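You operate a simulated robot arm through the tools that you are given. There is no shell and no other tool. Be economical: measure what you need, move in short steps, check, and stop when the job is done.

The job below is to be done with a simulated two-armed robot. You get a single attempt, and the scene is never put back.

## Task
Switch the bypass machine off, unlock its vent drawer and take out the air filter for washing.
Fine: off first; lay it on the black table; leave the drawer open and the lock free.

It is judged by the outcome, as a careful person would: the job done as asked, and still so three seconds after it is handed in. It fails if anything else is knocked over, pushed out of place, dropped, spilled or broken.

## Robot
Two 7-joint arms with two-finger parallel grippers on one trunk, on a base that drives. Base frame: it is fixed to the floor where the robot stands at the start and does not move with it; the origin is under the middle of the robot, x ahead of it, y to its left, z up. Lengths are in cm, angles in degrees, forces in N, time in s.
The left shoulder is at the start at [6, 14.4, 92.6], the right one opposite. With the tool pointing down near the work surface each hand reaches from about 10 to 60 cm from the robot's upright axis, wherever it stands, measured 20 degrees to its own side. Places, roughly: drawer lock [50, 10, 40]; mode knob of the bay machine [-260, 120, 100]; mode knob of the bypass machine [50, 20, 100]; mode knob of the pump machine [50, -70, 100]; mute button of the bypass machine [50, 30, 100]; mute button of the pump machine [50, -50, 100]; start button of the bay machine [-260, 80, 100]; start button of the bypass machine [50, 50, 100]; start button of the pump machine [50, -40, 100]; stop button of the bypass machine [50, 40, 100]; stop button of the pump machine [50, -40, 100]; top of the black table [50, -140, 80]; vent drawer [50, 30, 40]. Payload 1.57 kg a hand.
The TCP of each hand is the grasp point between the finger pads, 3 cm short of the fingertips. In the tool frame z runs along the fingers and y along their closing line. The gripper opens to 11 cm. The fingers are 2.4 cm wide and 1.2 cm thick; the gripper's body (4.8 by 11.2 cm) begins 7.8 cm behind the TCP.
Orientation is told as [roll, pitch, yaw] about the base's x, y, z axes, in that order, counted from this pose: with the fingers straight down and closing along the base's y, the tool's x points along the base's -x, its y along +y and its z along -z.

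## Interface
- The arms move only by the tool servo_tool. It takes "left_plan", "right_plan" or both (then of equal length, played together; a hand with none holds still); each is a list of rows, each a list of 7 numbers: the shift along the tool's x, y, z in units of 25 mm (1.0 is 25 mm), then the turn, a rotation vector about the tool's x, y, z in units of 4 degrees (1.0 is 4 degrees), then the finger opening in cm, from 0 to 11. In form: [[tx, ty, tz, ax, ay, az, hand], ...]. A call has 1 to 12 rows; each row shifts and turns the commanded pose from where the row before left it, along the tool's axes as they then stand. A call with a number of a shift or a turn outside -1 to 1 is refused whole. A row lasts 0.2 s, in which the tool goes at most 5 cm and 8.6 degrees; a call with a longer step from one row to the next is refused whole, and so is a gripper value outside its range. Where a pose cannot be reached the arm comes as near as it can. A force on the tool above 40 N (or 10 N above the force at the start of the call, whichever is more), or a blocked arm, ends the call early, and 0.2 s more pass. The fingers move at their own pace (about 4.5 cm/s each) and stop on an object; they squeeze with about 23 N. The grip force told is the motor's: it shows also when the fingers shut on nothing. Time passes only in rows, and 0.2 s behind the last, so rows that do not move let the fingers close. The reply holds the time, the measured pose of the TCP, the force on the tool along the base axes, the opening and the grip force, in the units named above and with some noise, with the torque about the TCP (base axes, N m) and any sound that the robot's microphone picked up.
- Cameras (640 x 400 px; columns grow to the right, rows downward): "scene" is now at [2.28, 4.06, 152.3]; the picture's right is [0.60, -0.80, 0.00], its down [-0.68, -0.51, -0.53] and it looks along [0.42, 0.32, -0.85] (base axes); focal length 270 px, centre (320, 200). "left" rides on the left gripper at [7, -1.6, -14.1] in its tool frame; the picture's right is [0.23, 0.97, 0.00], its down [-0.86, 0.20, -0.48] and it looks along [-0.47, 0.11, 0.88] (tool axes); focal length 222 px, centre (320, 200). "right" rides on the right gripper at [7, 1.6, -14.1] in its tool frame; the picture's right is [-0.23, 0.97, 0.00], its down [-0.86, -0.20, -0.48] and it looks along [-0.47, -0.11, 0.88] (tool axes); focal length 222 px, centre (320, 200). There is no depth. A picture from a camera that has moved, and an enlarged one, comes with that camera's place and axes in the base frame and with its lens.
- grab_frame(camera): a new picture of that camera. The clock stands still meanwhile.
- slide_trunk(by): slides the trunk up (or, below 0, down) by that many cm; the arms and the scene camera ride with it, the base frame stays. It gives what a move gives, with no picture.
- base_move(legs): drives the robot by 1 to 6 legs, each [ahead, left, turn to the left] in cm, cm and degrees, along the robot's own axes; the way and the turn of a leg run together, so that a leg with both is an arc; at most 150 cm and 180 degrees a leg. The arms and the cameras ride along, it lands a little off, and it stops where it bumps. It gives what a move gives.
- aim_head(pan, tilt): turns the head with the scene camera to pan (to the left, within 86 degrees either way) and tilt (down, from -29 to 69), counted from straight ahead of the robot. It gives what a move gives.
- inspect(camera, box): a new picture of the part [left, top, right, bottom] of that camera's present view, enlarged. The clock stands still meanwhile.
- close_job(): hands the job in; it is judged then, once.

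Work in short steps. Places have to be worked out from the pictures, the camera data and where the tool is seen: move nearer, look again, correct. Check each grasp and each placing, and mend what went wrong. You have 120 turns and 100 pictures in all, those below and enlarged ones among them. Open the grippers and draw the arms clear of the work before you hand the job in, unless the task says otherwise; then end with one line.

The tools are called as a command line: name --argument value ..., lists and objects as JSON in quotes. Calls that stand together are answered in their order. servo_tool: Moves the arms, as the interface text tells. Its arguments: {"type":"object","properties":{"left_plan":{"type":"array","items":{"type":"array","items":{"type":"number"}}},"right_plan":{"type":"array","items":{"type":"array","items":{"type":"number"}}}},"required":[]} The other tools are called the same way: slide_trunk (by) slides the trunk up or down; base_move (legs) drives the base; aim_head (pan, tilt) turns the head that bears the scene camera; grab_frame (camera) takes a picture; inspect (camera, box) takes an enlarged picture of a part of a camera's view; close_job () hands the job in.

At the start:

```text
time_s: 0.0
left_position: [29.21, 35.83, 99.93]
left_ee_rot: [0.0, 0.0, 0.0]
left_contact_force: [-0.3, -1.1, 0.7]
left_torque: [0.02, -0.02, -0.01]
left_opening: 11.01
left_gripper_force: 0.1
right_position: [39.06, 2.31, 99.96]
right_ee_rot: [0.0, 0.0, -0.1]
right_contact_force: [-0.3, -0.6, -1.1]
right_torque: [0.04, 0.0, 0.02]
right_opening: 11.02
right_gripper_force: 0.1
trunk travel left (down, up): [-52.5, 6.5]
robot x, y, heading: [0.09, -0.45, -0.1]
head pan, tilt: [37.1, 58.0]
```

scene: 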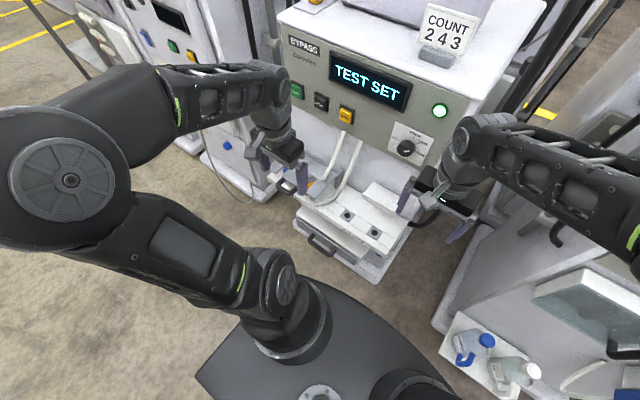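
right: 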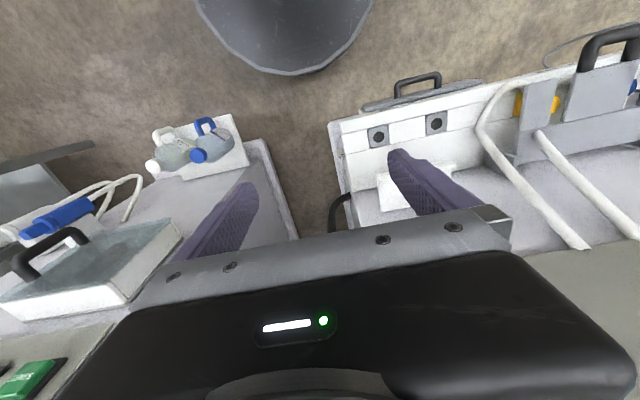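
left: 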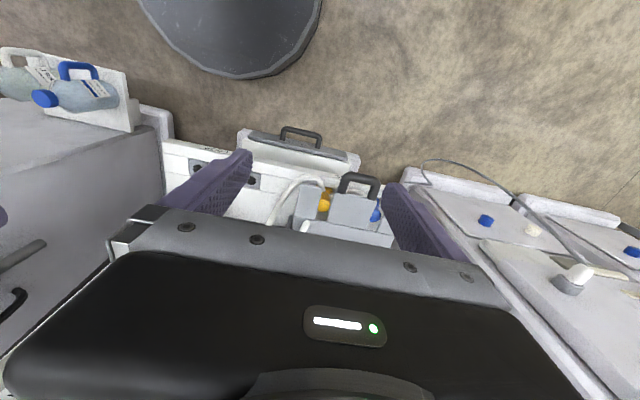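

The bypass machine stands ahead to the left; I take a closer look at its panel and at the drawer/lock area below.

inspect --camera "scene" --box '[270, 0, 470, 170]'

inspect --camera "scene" --box '[250, 130, 450, 290]'

inspect --camera "left" --box '[140, 90, 460, 270]'

```text
2.35 times, centred on (370, 85) of scene
camera zoom: at [2.28, 4.06, 152.3], right [0.6, -0.8, 0.0], down [-0.68, -0.51, -0.53], along [0.42, 0.32, -0.85], focal length 636 px, centre (202, 471)
```

zoom: 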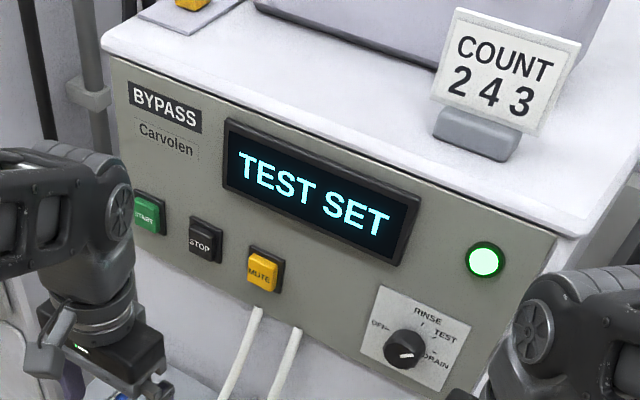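

```text
2.50 times, centred on (350, 210) of scene
camera zoom: at [2.28, 4.06, 152.3], right [0.6, -0.8, 0.0], down [-0.68, -0.51, -0.53], along [0.42, 0.32, -0.85], focal length 676 px, centre (245, 175)
```

zoom: 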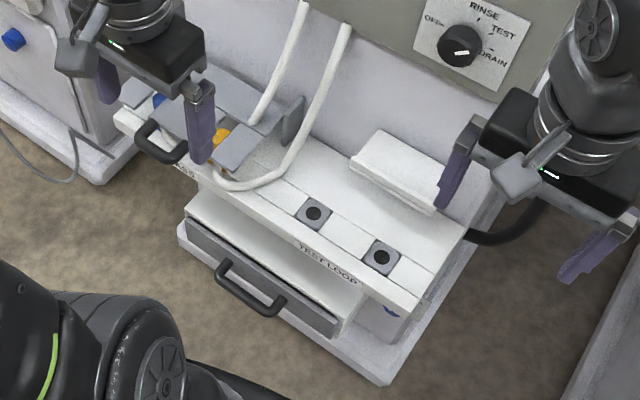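

```text
2.00 times, centred on (300, 180) of left
camera zoom: at [22.22, 34.09, 114.22], right [-0.23, 0.97, 0.0], down [0.86, 0.2, 0.48], along [0.47, 0.11, -0.88], focal length 444 px, centre (360, 240)
```

zoom: 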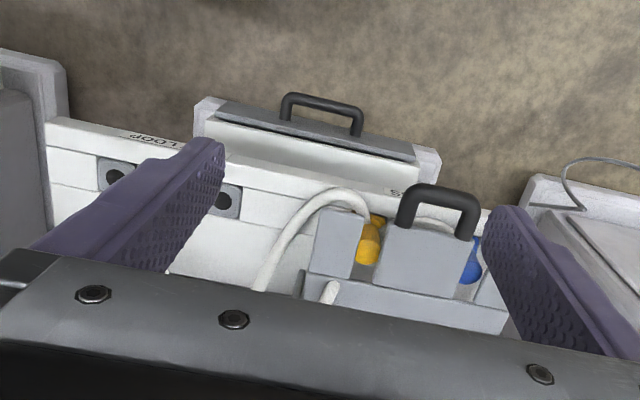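

I look closer at the knob and lamp.

inspect --camera "scene" --box '[375, 90, 455, 170]'

base_move --legs '[[-35, 0, 0]]'

aim_head --pan 25 --tilt 45

grab_frame --camera "scene"

```text
5.00 times, centred on (415, 130) of scene
camera zoom: at [2.28, 4.06, 152.3], right [0.6, -0.8, 0.0], down [-0.68, -0.51, -0.53], along [0.42, 0.32, -0.85], focal length 1352 px, centre (-155, 550)
```

zoom: 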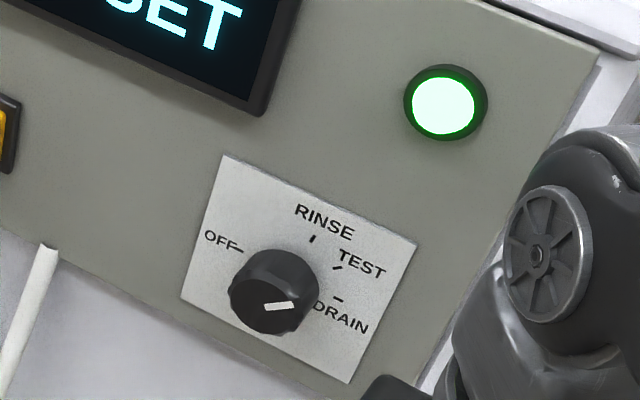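

```text
time_s: 2.3
left_position: [-6.07, 35.75, 99.96]
left_ee_rot: [-0.1, 0.0, -0.1]
left_contact_force: [-0.8, -0.2, 0.0]
left_torque: [0.03, -0.03, 0.01]
left_opening: 11.03
left_gripper_force: 0.0
right_position: [3.72, 2.36, 99.99]
right_ee_rot: [0.0, 0.0, 0.0]
right_contact_force: [1.0, -1.0, -0.6]
right_torque: [-0.02, -0.03, 0.01]
right_opening: 11.0
right_gripper_force: 0.1
trunk travel left (down, up): [-52.5, 6.5]
robot x, y, heading: [-35.41, 0.07, -0.3]
head pan, tilt: [37.1, 58.0]
```

```text
time_s: 3.0
left_position: [-6.08, 35.64, 100.03]
left_ee_rot: [0.1, 0.0, -0.1]
left_contact_force: [0.2, 0.1, 0.1]
left_torque: [-0.01, 0.03, -0.01]
left_opening: 11.01
left_gripper_force: 0.0
right_position: [3.71, 2.28, 100.0]
right_ee_rot: [0.0, 0.0, 0.1]
right_contact_force: [0.7, 0.5, 0.3]
right_torque: [-0.03, -0.01, 0.0]
right_opening: 11.0
right_gripper_force: 0.1
trunk travel left (down, up): [-52.5, 6.5]
robot x, y, heading: [-35.2, -0.09, -0.2]
head pan, tilt: [25.0, 45.0]
```

```text
92 pictures are left
camera scene: at [-31.08, 3.36, 154.0], right [0.42, -0.91, 0.0], down [-0.64, -0.3, -0.71], along [0.64, 0.3, -0.71], focal length 270 px, centre (320, 200)
```

scene: 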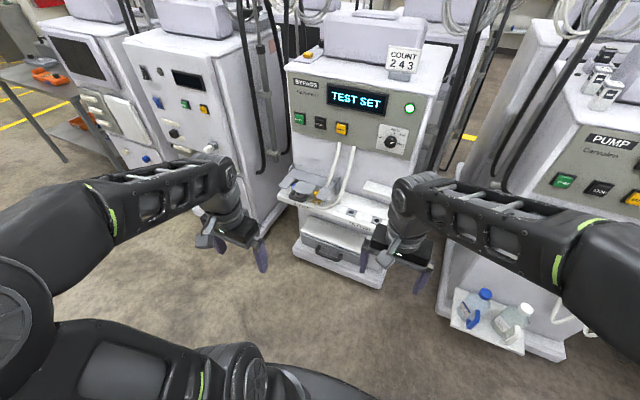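

Knob points at TEST; the display agrees. I lower the trunk for a frontal view of the drawer and lock.

slide_trunk --by -45

aim_head --pan 18 --tilt 30

grab_frame --camera "scene"

```text
refused: -45 is not a number from -40 to 40
```

```text
time_s: 3.8
left_position: [-6.05, 35.76, 99.97]
left_ee_rot: [0.1, -0.1, 0.0]
left_contact_force: [-0.3, 0.4, 0.5]
left_torque: [0.03, 0.01, 0.0]
left_opening: 11.0
left_gripper_force: 0.0
right_position: [3.71, 2.4, 100.03]
right_ee_rot: [0.0, 0.0, 0.0]
right_contact_force: [0.6, 0.3, 0.0]
right_torque: [-0.02, -0.03, 0.01]
right_opening: 10.97
right_gripper_force: 0.0
trunk travel left (down, up): [-52.5, 6.5]
robot x, y, heading: [-35.56, -0.37, 0.0]
head pan, tilt: [18.0, 30.0]
```

```text
91 pictures are left
camera scene: at [-29.84, 2.71, 156.26], right [0.31, -0.95, 0.0], down [-0.48, -0.15, -0.87], along [0.82, 0.27, -0.5], focal length 270 px, centre (320, 200)
```

scene: 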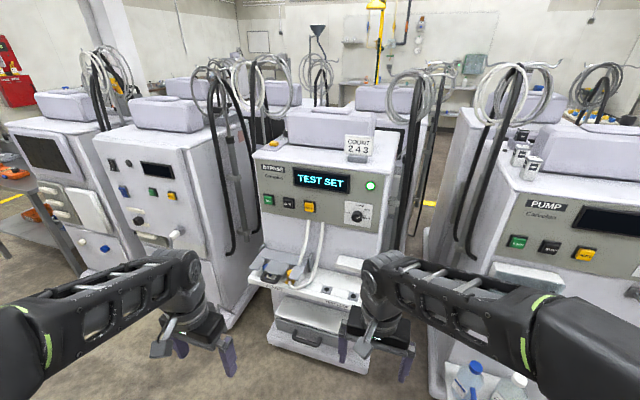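

Now lower by 40 and look.

slide_trunk --by -40

grab_frame --camera "scene"

inspect --camera "scene" --box '[220, 160, 420, 330]'

```text
time_s: 7.6
left_position: [-5.93, 35.76, 59.98]
left_ee_rot: [0.0, -0.1, 0.0]
left_contact_force: [-0.3, 0.1, -0.1]
left_torque: [0.03, 0.01, 0.03]
left_opening: 11.01
left_gripper_force: 0.0
right_position: [3.75, 2.22, 59.9]
right_ee_rot: [0.1, 0.0, 0.0]
right_contact_force: [0.6, -0.6, -0.9]
right_torque: [0.01, -0.02, 0.02]
right_opening: 11.0
right_gripper_force: 0.0
trunk travel left (down, up): [-12.5, 46.5]
robot x, y, heading: [-35.4, -0.41, -0.0]
head pan, tilt: [18.0, 30.0]
```

```text
90 pictures are left
camera scene: at [-29.84, 2.71, 116.27], right [0.31, -0.95, 0.0], down [-0.48, -0.15, -0.87], along [0.82, 0.27, -0.5], focal length 270 px, centre (320, 200)
```

scene: 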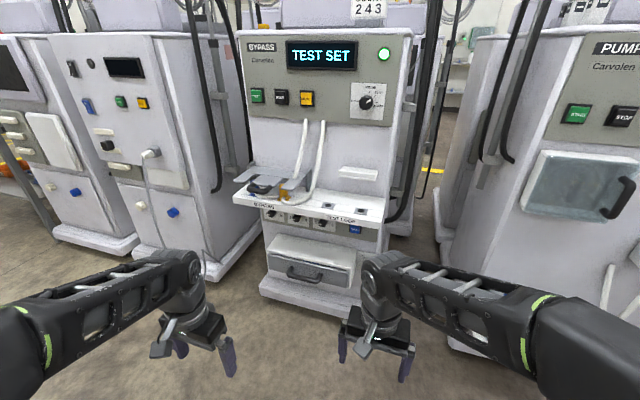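

```text
2.35 times, centred on (320, 245) of scene
camera zoom: at [-29.84, 2.71, 116.27], right [0.31, -0.95, 0.0], down [-0.48, -0.15, -0.87], along [0.82, 0.27, -0.5], focal length 636 px, centre (320, 94)
```

zoom: 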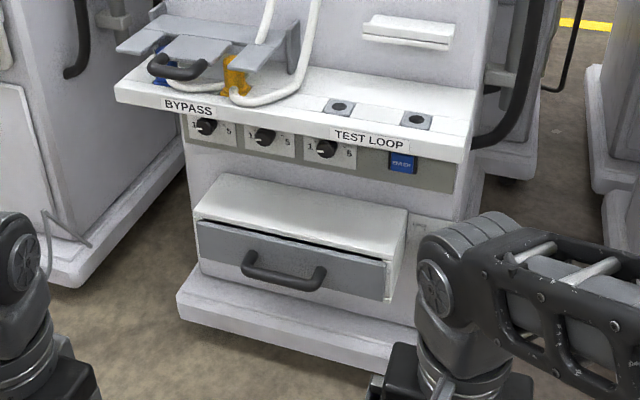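

A region right of the drawer is hidden by my right arm. I drive sideways right to see it between the arms.

base_move --legs '[[0, -30, 0]]'

aim_head --pan 30 --tilt 35

grab_frame --camera "scene"

```text
time_s: 9.7
left_position: [-6.1, 5.54, 59.95]
left_ee_rot: [0.0, 0.1, 0.0]
left_contact_force: [-0.5, 0.5, 0.0]
left_torque: [0.0, 0.01, -0.02]
left_opening: 11.02
left_gripper_force: 0.1
right_position: [3.62, -27.79, 60.04]
right_ee_rot: [-0.1, 0.1, 0.0]
right_contact_force: [-0.7, 0.6, 0.1]
right_torque: [-0.02, -0.01, 0.0]
right_opening: 11.01
right_gripper_force: 0.0
trunk travel left (down, up): [-12.5, 46.5]
robot x, y, heading: [-35.37, -29.79, -0.2]
head pan, tilt: [18.0, 30.0]
```

```text
time_s: 10.4
left_position: [-6.08, 5.53, 60.02]
left_ee_rot: [0.1, 0.0, 0.0]
left_contact_force: [0.8, -0.3, -0.3]
left_torque: [-0.02, 0.0, -0.02]
left_opening: 11.01
left_gripper_force: 0.1
right_position: [3.71, -27.88, 59.94]
right_ee_rot: [0.0, -0.1, 0.0]
right_contact_force: [-0.1, -0.3, 0.0]
right_torque: [-0.01, -0.01, 0.0]
right_opening: 11.0
right_gripper_force: 0.0
trunk travel left (down, up): [-12.5, 46.5]
robot x, y, heading: [-35.37, -30.52, 0.1]
head pan, tilt: [30.0, 35.0]
```

```text
88 pictures are left
camera scene: at [-30.83, -25.83, 115.49], right [0.5, -0.87, 0.0], down [-0.5, -0.29, -0.82], along [0.71, 0.41, -0.57], focal length 270 px, centre (320, 200)
```

scene: 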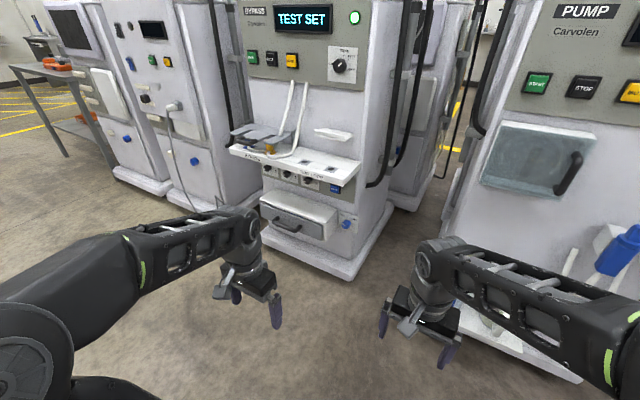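

inspect --camera "scene" --box '[240, 150, 400, 280]'

inspect --camera "scene" --box '[310, 195, 370, 245]'

inspect --camera "scene" --box '[230, 0, 380, 100]'

```text
3.08 times, centred on (320, 215) of scene
camera zoom: at [-30.83, -25.83, 115.49], right [0.5, -0.87, 0.0], down [-0.5, -0.29, -0.82], along [0.71, 0.41, -0.57], focal length 832 px, centre (320, 154)
```

zoom: 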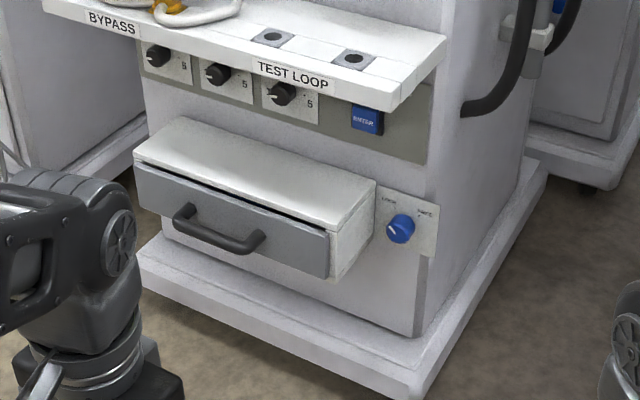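

```text
8.00 times, centred on (340, 220) of scene
camera zoom: at [-30.83, -25.83, 115.49], right [0.5, -0.87, 0.0], down [-0.5, -0.29, -0.82], along [0.71, 0.41, -0.57], focal length 2164 px, centre (160, 40)
```

zoom: 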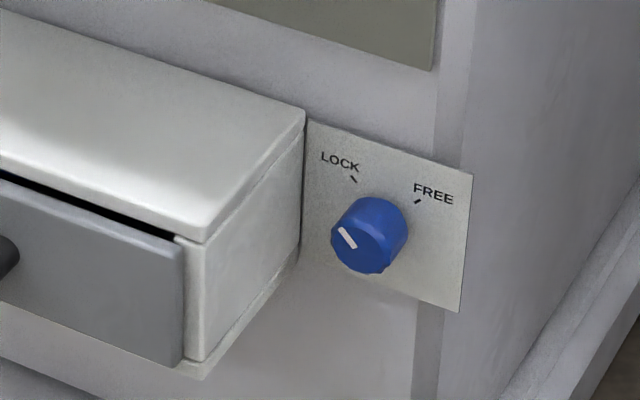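

```text
4.00 times, centred on (305, 50) of scene
camera zoom: at [-30.83, -25.83, 115.49], right [0.5, -0.87, 0.0], down [-0.5, -0.29, -0.82], along [0.71, 0.41, -0.57], focal length 1082 px, centre (380, 800)
```

zoom: 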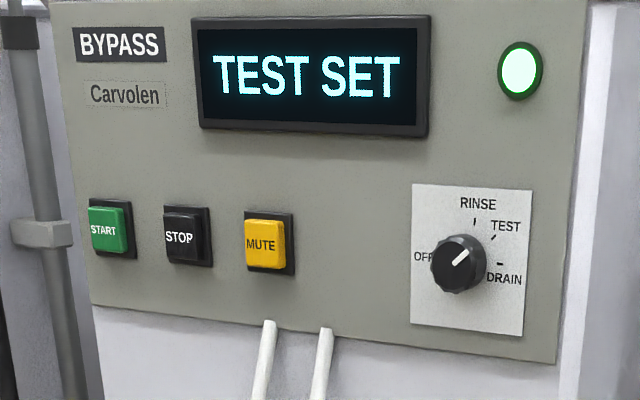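

Layout found: mode knob about (53,15,101) pointing at TEST (OFF is at 9 o'clock), drawer lock a blue knob at about (50,9,42), pointing LOCK. I go back up, line up the left arm with the mode knob, and pitch the left hand to point forward.

base_move --legs '[[0, 24, 0]]'

slide_trunk --by 40

servo_tool --left_plan '[[0, 0, 0, 0, -1, 0, 11], [0, 0, 0, 0, -1, 0, 11], [0, 0, 0, 0, -1, 0, 11], [0, 0, 0, 0, -1, 0, 11], [0, 0, 0, 0, -1, 0, 11], [0, 0, 0, 0, -1, 0, 11], [0, 0, 0, 0, -1, 0, 11], [0, 0, 0, 0, -1, 0, 11], [0, 0, 0, 0, -1, 0, 11], [0, 0, 0, 0, -1, 0, 11], [0, 0, 0, 0, -1, 0, 11], [0, 0, 0, 0, -1, 0, 11]]'

servo_tool --left_plan '[[0, 0, 0, 0, -1, 0, 11], [0, 0, 0, 0, -1, 0, 11], [0, 0, 0, 0, -1, 0, 11], [0, 0, 0, 0, -1, 0, 11], [0, 0, 0, 0, -1, 0, 11], [0, 0, 0, 0, -1, 0, 11], [0, 0, 0, 0, -1, 0, 11], [0, 0, 0, 0, -1, 0, 11], [0, 0, 0, 0, -1, 0, 11], [0, 0, 0, 0, -1, 0, 11], [0, 0, 0, 0, -0.5, 0, 11]]'

grab_frame --camera "left"

```text
time_s: 12.2
left_position: [-6.12, 29.49, 60.03]
left_ee_rot: [0.1, 0.0, -0.1]
left_contact_force: [0.1, 0.9, -0.6]
left_torque: [0.02, 0.0, -0.01]
left_opening: 10.98
left_gripper_force: 0.1
right_position: [3.87, -3.78, 59.93]
right_ee_rot: [-0.1, 0.0, 0.1]
right_contact_force: [-0.2, 0.2, 0.5]
right_torque: [0.02, 0.01, 0.0]
right_opening: 11.01
right_gripper_force: 0.0
trunk travel left (down, up): [-12.5, 46.5]
robot x, y, heading: [-35.41, -6.27, -0.0]
head pan, tilt: [30.0, 35.0]
```

```text
time_s: 16.0
left_position: [-6.01, 29.59, 99.82]
left_ee_rot: [0.0, 0.1, 0.0]
left_contact_force: [0.4, -0.5, 0.0]
left_torque: [0.02, 0.04, 0.01]
left_opening: 10.98
left_gripper_force: 0.0
right_position: [3.74, -3.81, 99.98]
right_ee_rot: [0.1, 0.0, 0.1]
right_contact_force: [-0.5, -0.3, 0.5]
right_torque: [0.01, 0.0, 0.02]
right_opening: 11.0
right_gripper_force: 0.1
trunk travel left (down, up): [-52.5, 6.5]
robot x, y, heading: [-34.87, -6.27, -0.1]
head pan, tilt: [30.0, 35.0]
```

```text
time_s: 18.6
left_position: [-3.17, 34.71, 103.64]
left_ee_rot: [-0.1, -48.0, 0.0]
left_contact_force: [0.3, -0.6, 1.2]
left_torque: [0.02, -0.02, 0.03]
left_opening: 11.0
left_gripper_force: 0.0
left hand out of reach, approached as far as the arm can: row 7, 8, 9, 10, 11, 12
right_position: [3.68, -3.83, 99.99]
right_ee_rot: [0.0, 0.0, 0.0]
right_contact_force: [0.3, -0.3, -0.2]
right_torque: [-0.02, -0.04, 0.0]
right_opening: 11.0
right_gripper_force: 0.0
trunk travel left (down, up): [-52.5, 6.5]
robot x, y, heading: [-35.11, -6.12, 0.0]
head pan, tilt: [30.0, 35.0]
```

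```text
time_s: 21.0
left_position: [-2.3, 38.88, 105.11]
left_ee_rot: [-112.0, -89.9, 112.1]
left_contact_force: [0.1, 0.7, -0.4]
left_torque: [-0.02, 0.01, -0.01]
left_opening: 10.97
left_gripper_force: 0.0
left hand out of reach, approached as far as the arm can: row 1, 2, 3, 4, 5, 6, 7, 9
right_position: [3.75, -3.76, 100.05]
right_ee_rot: [0.1, 0.1, 0.0]
right_contact_force: [-0.6, -0.5, 0.3]
right_torque: [0.01, 0.01, -0.01]
right_opening: 10.97
right_gripper_force: 0.0
trunk travel left (down, up): [-52.5, 6.5]
robot x, y, heading: [-35.01, -6.25, 0.3]
head pan, tilt: [30.0, 35.0]
```

```text
84 pictures are left
camera left: at [-16.41, 37.3, 98.21], right [0.0, 0.97, -0.23], down [-0.48, 0.2, 0.85], along [0.88, 0.11, 0.47], focal length 222 px, centre (320, 200)
```

left: 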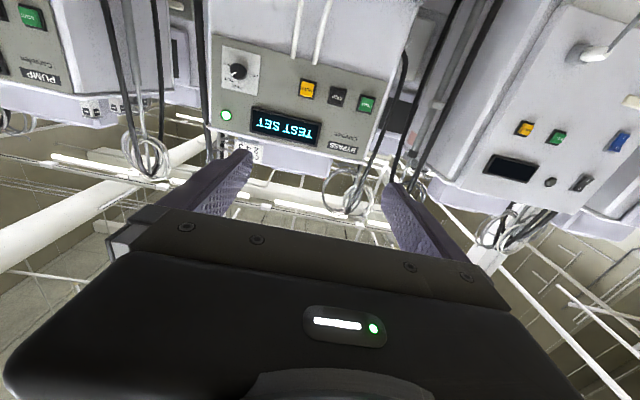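

Hand now points forward and sees the knob (ray gives y≈15.5, z≈101.5). I drive ahead 20 and slightly right.

base_move --legs '[[20, -6, 0]]'

servo_tool --left_plan '[[0.2, -0.9, 0.2, 0, 0, 0, 11], [0.2, -0.9, 0.2, 0, 0, 0, 11], [0.2, -0.9, 0.2, 0, 0, 0, 11], [0.2, -0.9, 0.2, 0, 0, 0, 11], [0.2, -0.9, 0.2, 0, 0, 0, 11], [0.2, -0.9, 0.2, 0, 0, 0, 11], [0.2, -0.9, 0.2, 0, 0, 0, 11]]'

grab_frame --camera "left"

```text
time_s: 22.7
left_position: [17.94, 32.78, 105.0]
left_ee_rot: [3.5, -89.9, -3.7]
left_contact_force: [0.0, -0.4, 0.1]
left_torque: [0.0, 0.0, 0.01]
left_opening: 11.0
left_gripper_force: 0.1
right_position: [23.78, -9.98, 99.96]
right_ee_rot: [0.0, 0.1, 0.0]
right_contact_force: [-0.7, -0.4, -0.2]
right_torque: [-0.03, 0.02, 0.0]
right_opening: 11.0
right_gripper_force: 0.2
trunk travel left (down, up): [-52.5, 6.5]
robot x, y, heading: [-14.97, -12.56, 0.2]
head pan, tilt: [30.0, 35.0]
```

```text
time_s: 24.3
left_position: [23.5, 29.72, 98.73]
left_ee_rot: [-42.8, -89.8, 42.4]
left_contact_force: [-0.9, 0.7, 0.1]
left_torque: [0.02, -0.02, 0.01]
left_opening: 11.0
left_gripper_force: 0.1
left hand out of reach, approached as far as the arm can: row 1, 2, 3, 4, 5, 6, 7
right_position: [23.73, -9.88, 99.91]
right_ee_rot: [0.0, 0.0, -0.1]
right_contact_force: [0.0, -0.5, -0.9]
right_torque: [-0.02, -0.03, 0.01]
right_opening: 11.0
right_gripper_force: 0.0
trunk travel left (down, up): [-52.5, 6.5]
robot x, y, heading: [-14.97, -12.4, -0.0]
head pan, tilt: [30.0, 35.0]
```

```text
83 pictures are left
camera left: at [9.34, 28.26, 91.85], right [0.01, 0.97, -0.23], down [-0.48, 0.2, 0.86], along [0.88, 0.1, 0.47], focal length 222 px, centre (320, 200)
```

left: 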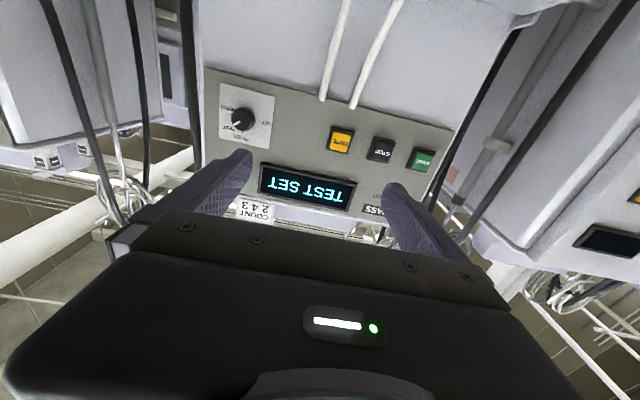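

Reach is limited near the body; I extend forward first, then sideways.

servo_tool --left_plan '[[-0.3, 0, 1, 0, 0, 0, 11], [-0.3, 0, 1, 0, 0, 0, 11], [-0.2, 0, 1, 0, 0, 0, 11], [-0.2, -0.8, 0.5, 0, 0, 0, 11], [0, -0.8, 0.5, 0, 0, 0, 11], [0, -0.8, 0.5, 0, 0, 0, 11], [0, -0.8, 0, 0, 0, 0, 11], [0, -0.8, 0, 0, 0, 0, 11]]'

```text
time_s: 26.1
left_position: [29.65, 27.38, 99.56]
left_ee_rot: [2.1, -85.1, -4.8]
left_contact_force: [0.1, -0.7, 0.5]
left_torque: [0.02, -0.04, 0.0]
left_opening: 11.01
left_gripper_force: 0.1
left hand out of reach, approached as far as the arm can: row 1, 2, 3, 4, 5, 6, 7
right_position: [23.86, -9.92, 100.03]
right_ee_rot: [0.0, 0.1, -0.1]
right_contact_force: [0.5, 1.2, 0.2]
right_torque: [0.01, 0.01, -0.06]
right_opening: 10.99
right_gripper_force: 0.1
trunk travel left (down, up): [-52.5, 6.5]
robot x, y, heading: [-15.35, -11.83, -0.2]
head pan, tilt: [30.0, 35.0]
```

I try continuing sideways to see whether it is reachable from here.

servo_tool --left_plan '[[0, 0, 0.5, 0, 0, 0, 11], [0, 0, 0.5, 0, 0, 0, 11], [0, 0, 0.5, 0, 0, 0, 11], [0, 0, 0.5, 0, 0, 0, 11]]'

servo_tool --left_plan '[[0, -0.5, 0, 0, 0, 0, 11], [0, -0.5, 0, 0, 0, 0, 11], [0, -0.5, 0, 0, 0, 0, 11], [0, -0.5, 0, 0, 0, 0, 11]]'

aim_head --pan 35 --tilt 50

grab_frame --camera "scene"

```text
time_s: 27.1
left_position: [34.69, 27.01, 99.25]
left_ee_rot: [2.1, -85.0, -4.6]
left_contact_force: [-0.5, 1.0, -0.5]
left_torque: [0.0, -0.04, -0.03]
left_opening: 11.02
left_gripper_force: 0.1
right_position: [23.84, -9.95, 99.96]
right_ee_rot: [0.0, 0.0, 0.0]
right_contact_force: [0.0, -0.5, -0.2]
right_torque: [0.0, 0.02, 0.0]
right_opening: 11.02
right_gripper_force: 0.2
trunk travel left (down, up): [-52.5, 6.5]
robot x, y, heading: [-14.86, -12.26, -0.2]
head pan, tilt: [30.0, 35.0]
```

```text
time_s: 28.1
left_position: [34.41, 22.02, 99.24]
left_ee_rot: [1.8, -85.0, -4.5]
left_contact_force: [-0.9, -0.5, 0.0]
left_torque: [0.0, -0.02, -0.02]
left_opening: 11.03
left_gripper_force: 0.1
right_position: [23.76, -9.92, 100.07]
right_ee_rot: [0.0, 0.1, -0.1]
right_contact_force: [0.1, 0.3, 0.1]
right_torque: [-0.01, 0.01, 0.02]
right_opening: 11.01
right_gripper_force: 0.1
trunk travel left (down, up): [-52.5, 6.5]
robot x, y, heading: [-15.16, -12.43, -0.1]
head pan, tilt: [30.0, 35.0]
```

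```text
time_s: 28.8
left_position: [34.41, 22.12, 99.33]
left_ee_rot: [2.1, -85.0, -4.7]
left_contact_force: [-0.4, 0.4, -0.5]
left_torque: [0.0, 0.01, 0.01]
left_opening: 11.0
left_gripper_force: 0.1
right_position: [23.71, -9.94, 99.99]
right_ee_rot: [0.1, 0.0, -0.1]
right_contact_force: [0.2, -0.7, 0.1]
right_torque: [0.01, -0.01, 0.0]
right_opening: 11.01
right_gripper_force: 0.0
trunk travel left (down, up): [-52.5, 6.5]
robot x, y, heading: [-15.24, -12.07, -0.4]
head pan, tilt: [35.0, 50.0]
```

```text
82 pictures are left
camera scene: at [-12.13, -7.86, 153.32], right [0.57, -0.82, 0.0], down [-0.63, -0.44, -0.64], along [0.53, 0.37, -0.77], focal length 270 px, centre (320, 200)
```

scene: 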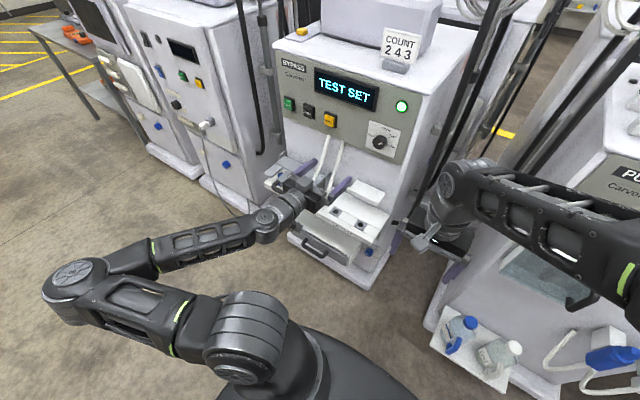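

Hand now obeys. I square it (pitch −90, slight yaw), shift to y≈15.5, z≈101.5, then look.

servo_tool --left_plan '[[-0.3, -0.5, 0, -0.6, -0.6, 0, 11], [-0.3, -0.5, 0, 0, -0.6, 0, 11], [-0.3, -0.5, 0, 0, 0, 0, 11], [0, -0.5, 0, 0, 0, 0, 11], [0, -0.5, 0, 0, 0, 0, 11], [0, -0.1, 0, 0, 0, 0, 11]]'

grab_frame --camera "left"

```text
time_s: 30.2
left_position: [37.49, 17.34, 100.39]
left_ee_rot: [84.6, -89.8, -85.1]
left_contact_force: [-0.3, 0.5, 0.1]
left_torque: [0.0, 0.01, 0.03]
left_opening: 10.99
left_gripper_force: 0.0
left hand out of reach, approached as far as the arm can: row 1, 2, 3, 4, 5
right_position: [23.76, -10.05, 100.0]
right_ee_rot: [0.0, -0.1, -0.2]
right_contact_force: [0.3, 0.3, 0.0]
right_torque: [0.0, 0.0, -0.01]
right_opening: 10.98
right_gripper_force: 0.0
trunk travel left (down, up): [-52.5, 6.5]
robot x, y, heading: [-15.35, -12.41, 0.0]
head pan, tilt: [35.0, 50.0]
```

```text
81 pictures are left
camera left: at [23.3, 15.86, 93.55], right [0.01, 0.98, -0.22], down [-0.48, 0.2, 0.86], along [0.88, 0.1, 0.47], focal length 222 px, centre (320, 200)
```

left: 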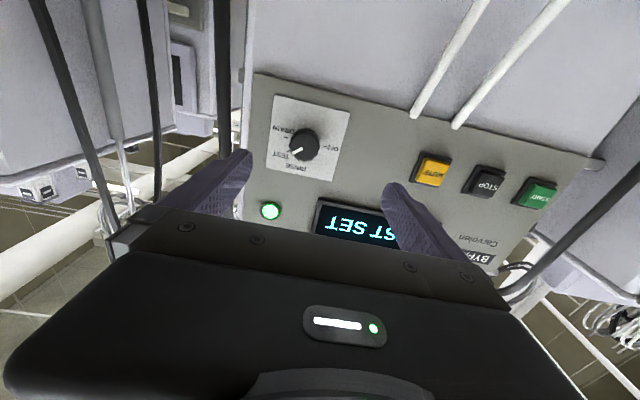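

Knob ray agrees: y≈15.3, z≈101.5. I correct the offset and test the wrist range by turning clockwise 48°.

servo_tool --left_plan '[[-0.44, -0.8, 0, 0, 0, 0, 11], [0, 0, 0, 0, 0, 1, 11], [0, 0, 0, 0, 0, 1, 11], [0, 0, 0, 0, 0, 1, 11], [0, 0, 0, 0, 0, 1, 11], [0, 0, 0, 0, 0, 1, 11], [0, 0, 0, 0, 0, 1, 11], [0, 0, 0, 0, 0, 1, 11], [0, 0, 0, 0, 0, 1, 11], [0, 0, 0, 0, 0, 1, 11], [0, 0, 0, 0, 0, 1, 11], [0, 0, 0, 0, 0, 1, 11]]'

```text
time_s: 32.8
left_position: [38.32, 15.73, 101.13]
left_ee_rot: [89.9, -45.6, -90.2]
left_contact_force: [-0.7, -0.7, 0.3]
left_torque: [-0.01, 0.01, 0.0]
left_opening: 10.98
left_gripper_force: 0.1
left hand out of reach, approached as far as the arm can: row 1
right_position: [23.82, -9.99, 99.96]
right_ee_rot: [0.0, 0.0, -0.1]
right_contact_force: [-0.1, -0.2, 0.3]
right_torque: [-0.02, 0.02, -0.01]
right_opening: 11.01
right_gripper_force: 0.1
trunk travel left (down, up): [-52.5, 6.5]
robot x, y, heading: [-15.64, -12.38, -0.3]
head pan, tilt: [35.0, 50.0]
```

Works and tool axis is exactly along +x. Turn 28° further clockwise so the stroke can be long.

servo_tool --left_plan '[[0, 0, 0, 0, 0, 1, 8], [0, 0, 0, 0, 0, 1, 8], [0, 0, 0, 0, 0, 1, 8], [0, 0, 0, 0, 0, 1, 8], [0, 0, 0, 0, 0, 1, 8], [0, 0, 0, 0, 0, 1, 8], [0, 0, 0, 0, 0, 1, 8]]'

grab_frame --camera "left"

```text
time_s: 34.4
left_position: [38.36, 15.68, 101.24]
left_ee_rot: [90.0, -17.7, -90.2]
left_contact_force: [-0.1, 0.3, -0.3]
left_torque: [-0.02, 0.0, -0.01]
left_opening: 8.0
left_gripper_force: 0.0
right_position: [23.71, -9.95, 99.98]
right_ee_rot: [-0.1, 0.0, 0.0]
right_contact_force: [0.4, 0.4, -0.2]
right_torque: [-0.03, 0.01, -0.02]
right_opening: 10.98
right_gripper_force: 0.0
trunk travel left (down, up): [-52.5, 6.5]
robot x, y, heading: [-15.1, -12.11, -0.3]
head pan, tilt: [35.0, 50.0]
```

```text
80 pictures are left
camera left: at [24.28, 21.91, 97.68], right [0.0, 0.51, 0.86], down [-0.48, -0.75, 0.45], along [0.88, -0.42, 0.24], focal length 222 px, centre (320, 200)
```

left: 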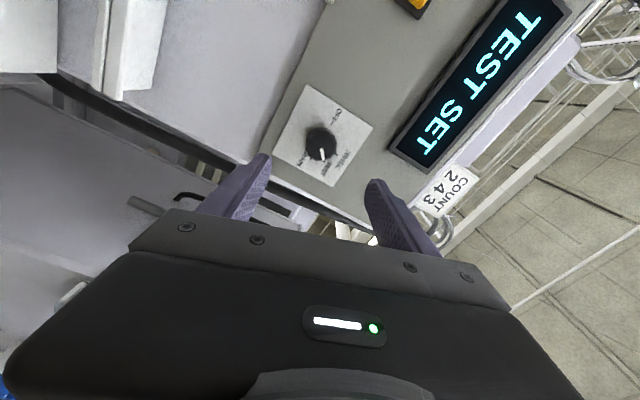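

Triangulated knob front (53.7, 15.3, 101.3). Advance 13 cm with the fingers open 8 cm, and check.

servo_tool --left_plan '[[-0.15, -0.05, 0.8, 0, 0, 0, 8], [0, 0, 0.9, 0, 0, 0, 8], [0, 0, 0.9, 0, 0, 0, 8], [0, 0, 0.9, 0, 0, 0, 8], [0, 0, 0.9, 0, 0, 0, 8], [0, 0, 0.7, 0, 0, 0, 8]]'

grab_frame --camera "left"

grab_frame --camera "scene"

```text
time_s: 35.8
left_position: [51.3, 15.24, 101.2]
left_ee_rot: [90.0, -17.7, -90.1]
left_contact_force: [0.0, -0.2, 0.4]
left_torque: [-0.01, 0.01, 0.03]
left_opening: 8.0
left_gripper_force: 0.1
right_position: [23.81, -9.89, 100.01]
right_ee_rot: [0.1, 0.0, -0.2]
right_contact_force: [-0.1, -0.1, -0.1]
right_torque: [0.01, -0.03, 0.0]
right_opening: 11.02
right_gripper_force: 0.1
trunk travel left (down, up): [-52.5, 6.5]
robot x, y, heading: [-15.06, -12.39, -0.0]
head pan, tilt: [35.0, 50.0]
```

```text
79 pictures are left
camera left: at [37.1, 21.48, 97.65], right [0.0, 0.51, 0.86], down [-0.48, -0.75, 0.45], along [0.88, -0.42, 0.24], focal length 222 px, centre (320, 200)
```

left: 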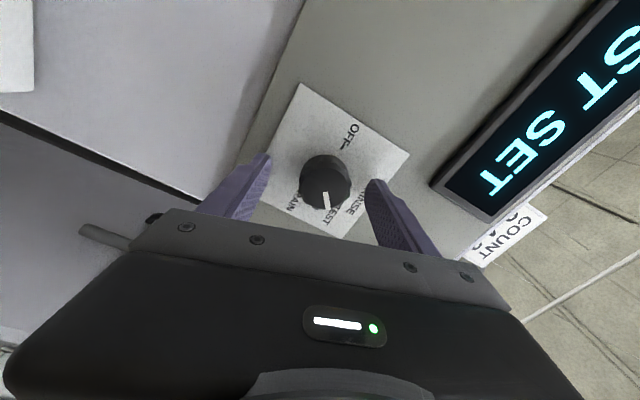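

```text
78 pictures are left
camera scene: at [-12.11, -7.86, 153.31], right [0.57, -0.82, 0.0], down [-0.63, -0.44, -0.64], along [0.53, 0.37, -0.77], focal length 270 px, centre (320, 200)
```

scene: 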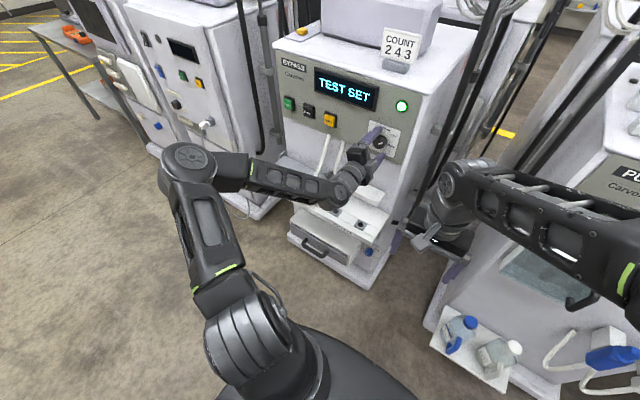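

Fingers straddle the knob well. Advance 1.5 cm more and close.

servo_tool --left_plan '[[0, 0, 0.3, 0, 0, 0, 8], [0, 0, 0.3, 0, 0, 0, 8], [0, 0, 0, 0, 0, 0, 3], [0, 0, 0, 0, 0, 0, 3], [0, 0, 0, 0, 0, 0, 3], [0, 0, 0, 0, 0, 0, 3]]'

```text
time_s: 36.5
left_position: [51.91, 15.33, 101.28]
left_ee_rot: [90.0, -17.5, -90.2]
left_contact_force: [-5.3, 1.4, 5.6]
left_torque: [0.05, 0.46, 0.0]
left_opening: 5.79
left_gripper_force: 2.1
right_position: [23.18, -9.8, 100.08]
right_ee_rot: [0.1, -0.2, 0.0]
right_contact_force: [-1.4, -0.1, 0.2]
right_torque: [0.02, -0.04, 0.01]
right_opening: 11.0
right_gripper_force: 0.1
trunk travel left (down, up): [-52.5, 6.5]
robot x, y, heading: [-15.27, -12.09, 0.0]
head pan, tilt: [35.0, 50.0]
stopped in row 3 (left hand): the force on the tool passed its limit (the readings are from after the stop); the commanded pose is now the measured one
```

A force spike stopped it during closing; I look.

grab_frame --camera "left"

```text
77 pictures are left
camera left: at [37.81, 21.57, 97.8], right [0.0, 0.51, 0.86], down [-0.48, -0.75, 0.45], along [0.88, -0.41, 0.24], focal length 222 px, centre (320, 200)
```

left: 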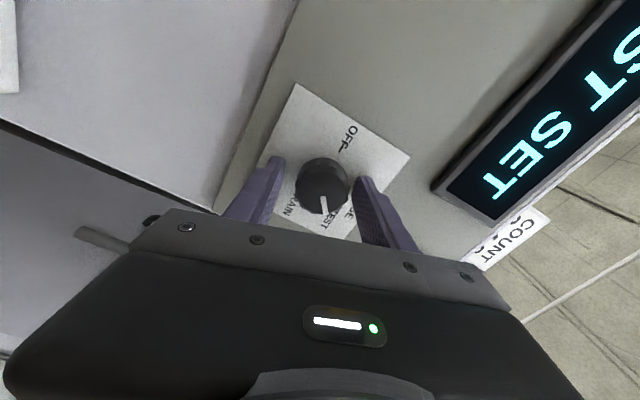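

The tips likely met the panel (x-force). I back 0.5 cm and close.

servo_tool --left_plan '[[0, 0, -0.2, 0, 0, 0, 5.8], [0, 0, 0, 0, 0, 0, 3], [0, 0, 0, 0, 0, 0, 3], [0, 0, 0, 0, 0, 0, 3], [0, 0, 0, 0, 0, 0, 3]]'

```text
time_s: 37.8
left_position: [51.91, 15.27, 101.2]
left_ee_rot: [89.9, -17.5, -90.2]
left_contact_force: [6.8, 3.4, 16.8]
left_torque: [-0.04, -0.17, 0.12]
left_opening: 4.5
left_gripper_force: 9.1
right_position: [23.51, -9.87, 99.94]
right_ee_rot: [0.0, 0.0, 0.0]
right_contact_force: [-0.9, 0.2, 0.0]
right_torque: [0.02, 0.0, 0.0]
right_opening: 10.99
right_gripper_force: 0.0
trunk travel left (down, up): [-52.5, 6.5]
robot x, y, heading: [-15.55, -12.29, -0.1]
head pan, tilt: [35.0, 50.0]
```

Gripped at 4.5 cm with some side load upward; I shift up slightly and turn counter-clockwise 40°.

servo_tool --left_plan '[[0, 0.1, 0, 0, 0, 0, 3], [0, 0, 0, 0, 0, 0, 3], [0, 0, 0, 0, 0, -1, 3], [0, 0, 0, 0, 0, -1, 3], [0, 0, 0, 0, 0, -1, 3], [0, 0, 0, 0, 0, -1, 3], [0, 0, 0, 0, 0, -1, 3], [0, 0, 0, 0, 0, -1, 3], [0, 0, 0, 0, 0, -1, 3], [0, 0, 0, 0, 0, -1, 3]]'

grab_frame --camera "left"

```text
time_s: 40.0
left_position: [51.78, 15.52, 101.15]
left_ee_rot: [89.8, -49.7, -89.9]
left_contact_force: [-4.2, 6.6, 9.0]
left_torque: [-0.03, -0.36, 0.2]
left_opening: 4.02
left_gripper_force: 5.4
right_position: [23.55, -9.77, 100.05]
right_ee_rot: [-0.1, 0.0, 0.0]
right_contact_force: [-0.1, -0.6, 0.0]
right_torque: [0.03, 0.01, -0.01]
right_opening: 11.0
right_gripper_force: 0.1
trunk travel left (down, up): [-52.5, 6.5]
robot x, y, heading: [-15.56, -12.32, 0.1]
head pan, tilt: [35.0, 50.0]
```

```text
76 pictures are left
camera left: at [37.64, 18.81, 95.12], right [0.0, 0.89, 0.46], down [-0.48, -0.4, 0.78], along [0.88, -0.22, 0.42], focal length 222 px, centre (320, 200)
```

left: 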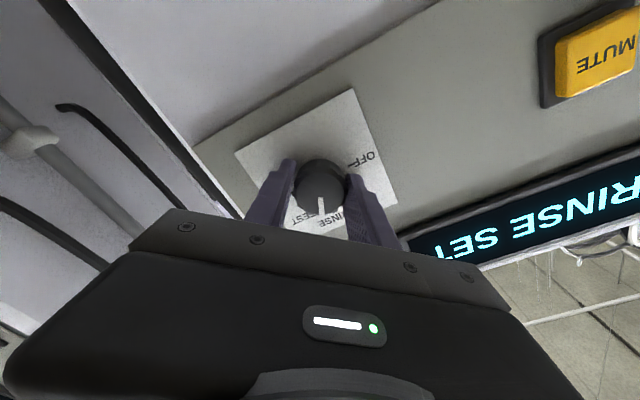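

Knob turns with the hand (now RINSE SET). Continue counter-clockwise.

servo_tool --left_plan '[[0, 0, 0, 0, 0, -1, 3], [0, 0, 0, 0, 0, -1, 3], [0, 0, 0, 0, 0, -1, 3], [0, 0, 0, 0, 0, -1, 3], [0, 0, 0, 0, 0, -1, 3], [0, 0, 0, 0, 0, -1, 3], [0, 0, 0, 0, 0, -1, 3], [0, 0, 0, 0, 0, -1, 3], [0, 0, 0, 0, 0, -1, 3], [0, 0, 0, 0, 0, -1, 3], [0, 0, 0, 0, 0, -1, 3], [0, 0, 0, 0, 0, -1, 3]]'

servo_tool --left_plan '[[0, 0, 0, 0, 0, -1, 3], [0, 0, 0, 0, 0, -1, 3], [0, 0, 0, 0, 0, -1, 3], [0, 0, 0, 0, 0, -1, 3], [0, 0, 0, 0, 0, -1, 3], [0, 0, 0, 0, 0, -1, 3], [0, 0, 0, 0, 0, -1, 3], [0, 0, 0, 0, 0, -1, 3]]'

grab_frame --camera "left"

```text
time_s: 42.5
left_position: [51.81, 15.38, 101.22]
left_ee_rot: [-87.4, -82.2, 87.0]
left_contact_force: [-13.4, 2.8, -10.8]
left_torque: [0.0, -0.74, 0.78]
left_opening: 3.92
left_gripper_force: 44.3
right_position: [23.48, -9.72, 100.02]
right_ee_rot: [0.0, 0.0, 0.0]
right_contact_force: [-0.3, -0.5, -0.3]
right_torque: [-0.01, 0.03, -0.02]
right_opening: 11.0
right_gripper_force: 0.1
trunk travel left (down, up): [-52.5, 6.5]
robot x, y, heading: [-15.32, -11.85, 0.1]
head pan, tilt: [35.0, 50.0]
```

```text
time_s: 44.4
left_position: [51.86, 15.16, 101.3]
left_ee_rot: [-89.5, -50.4, 89.2]
left_contact_force: [-16.8, -8.3, -13.5]
left_torque: [-0.02, 0.22, -0.05]
left_opening: 3.91
left_gripper_force: 44.9
right_position: [23.65, -9.85, 100.04]
right_ee_rot: [0.1, -0.1, 0.0]
right_contact_force: [-0.2, 0.3, 0.5]
right_torque: [-0.01, 0.01, -0.02]
right_opening: 11.01
right_gripper_force: 0.1
trunk travel left (down, up): [-52.5, 6.5]
robot x, y, heading: [-15.31, -12.31, 0.0]
head pan, tilt: [35.0, 50.0]
```

```text
75 pictures are left
camera left: at [37.62, 9.64, 97.14], right [0.0, 0.6, -0.8], down [-0.47, 0.7, 0.53], along [0.88, 0.37, 0.28], focal length 222 px, centre (320, 200)
```

left: 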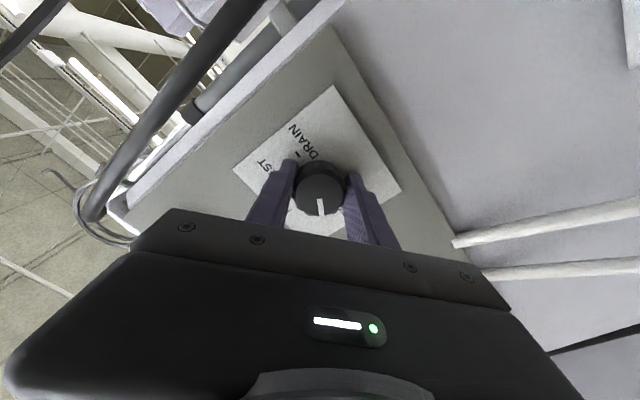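

About 112° turned; remaining about 28°.

servo_tool --left_plan '[[0, 0, 0, 0, 0, -1, 3], [0, 0, 0, 0, 0, -1, 3], [0, 0, 0, 0, 0, -1, 3], [0, 0, 0, 0, 0, -1, 3], [0, 0, 0, 0, 0, -1, 3], [0, 0, 0, 0, 0, -1, 3], [0, 0, 0, 0, 0, -1, 3]]'

inspect --camera "scene" --box '[270, 40, 430, 180]'

grab_frame --camera "left"

```text
time_s: 46.0
left_position: [51.88, 15.19, 101.4]
left_ee_rot: [-89.7, -22.3, 89.6]
left_contact_force: [-10.1, -13.7, -6.3]
left_torque: [-0.03, -0.03, -0.92]
left_opening: 3.9
left_gripper_force: 45.1
right_position: [23.56, -9.95, 99.92]
right_ee_rot: [0.1, 0.1, -0.1]
right_contact_force: [0.5, -0.1, -0.3]
right_torque: [0.0, -0.02, 0.01]
right_opening: 11.02
right_gripper_force: 0.1
trunk travel left (down, up): [-52.5, 6.5]
robot x, y, heading: [-15.63, -12.09, -0.1]
head pan, tilt: [35.0, 50.0]
```

```text
2.86 times, centred on (350, 110) of scene
camera zoom: at [-12.31, -8.02, 153.32], right [0.57, -0.82, 0.0], down [-0.63, -0.44, -0.64], along [0.53, 0.37, -0.77], focal length 773 px, centre (234, 457)
```

zoom: 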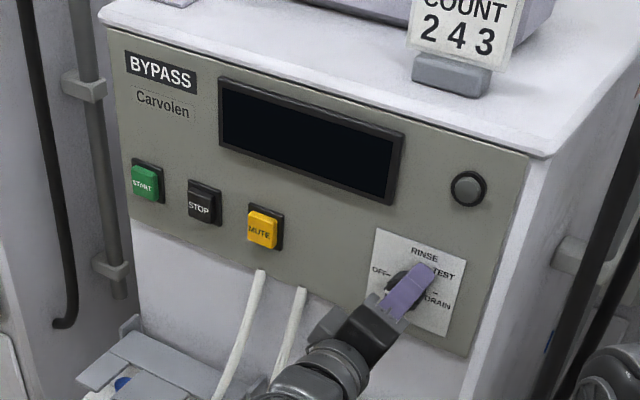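

```text
73 pictures are left
camera left: at [37.64, 8.19, 100.41], right [0.0, 0.16, -0.99], down [-0.47, 0.87, 0.14], along [0.88, 0.47, 0.07], focal length 222 px, centre (320, 200)
```

left: 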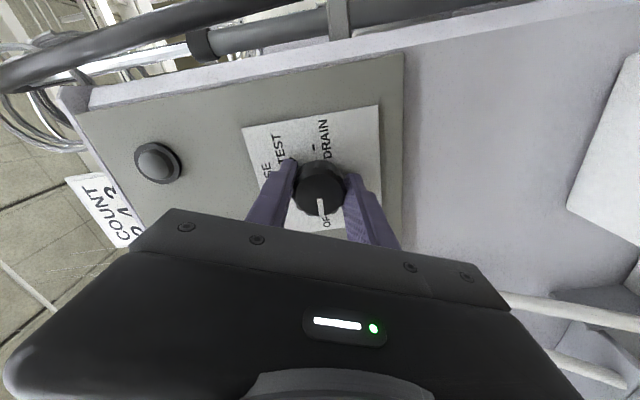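

Display and lamp are dark: machine off, knob at OFF. I release and withdraw straight back.

servo_tool --left_plan '[[0, 0, 0, 0, 0, 0, 8], [0, 0, 0, 0, 0, 0, 8], [0, 0, 0, 0, 0, 0, 8], [0, 0, -0.5, 0, 0, 0, 8], [0, 0, -1, 0, 0, 0, 8], [0, 0, -1, 0, 0, 0, 8], [0, 0, -1, 0, 0, 0, 8], [0, 0, -1, 0, 0, 0, 8], [0, 0, -1, 0, 0, 0, 8]]'

inspect --camera "scene" --box '[270, 40, 430, 180]'

```text
time_s: 48.0
left_position: [38.32, 15.45, 101.39]
left_ee_rot: [-89.8, -22.2, 89.5]
left_contact_force: [0.9, 0.7, -0.4]
left_torque: [0.0, 0.03, -0.03]
left_opening: 7.97
left_gripper_force: 0.1
right_position: [23.64, -9.86, 100.03]
right_ee_rot: [0.0, 0.0, 0.0]
right_contact_force: [-0.3, -0.4, 0.0]
right_torque: [-0.03, 0.02, 0.0]
right_opening: 11.02
right_gripper_force: 0.0
trunk travel left (down, up): [-52.5, 6.5]
robot x, y, heading: [-15.01, -12.13, -0.0]
head pan, tilt: [35.0, 50.0]
```

```text
2.86 times, centred on (350, 110) of scene
camera zoom: at [-12.28, -7.85, 153.31], right [0.57, -0.82, 0.0], down [-0.63, -0.44, -0.64], along [0.53, 0.37, -0.77], focal length 773 px, centre (234, 457)
```

zoom: 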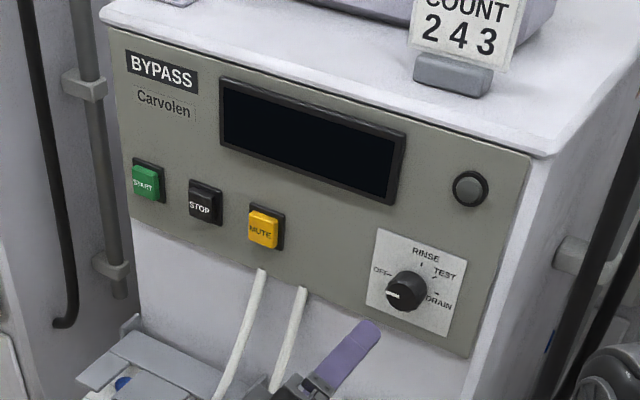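

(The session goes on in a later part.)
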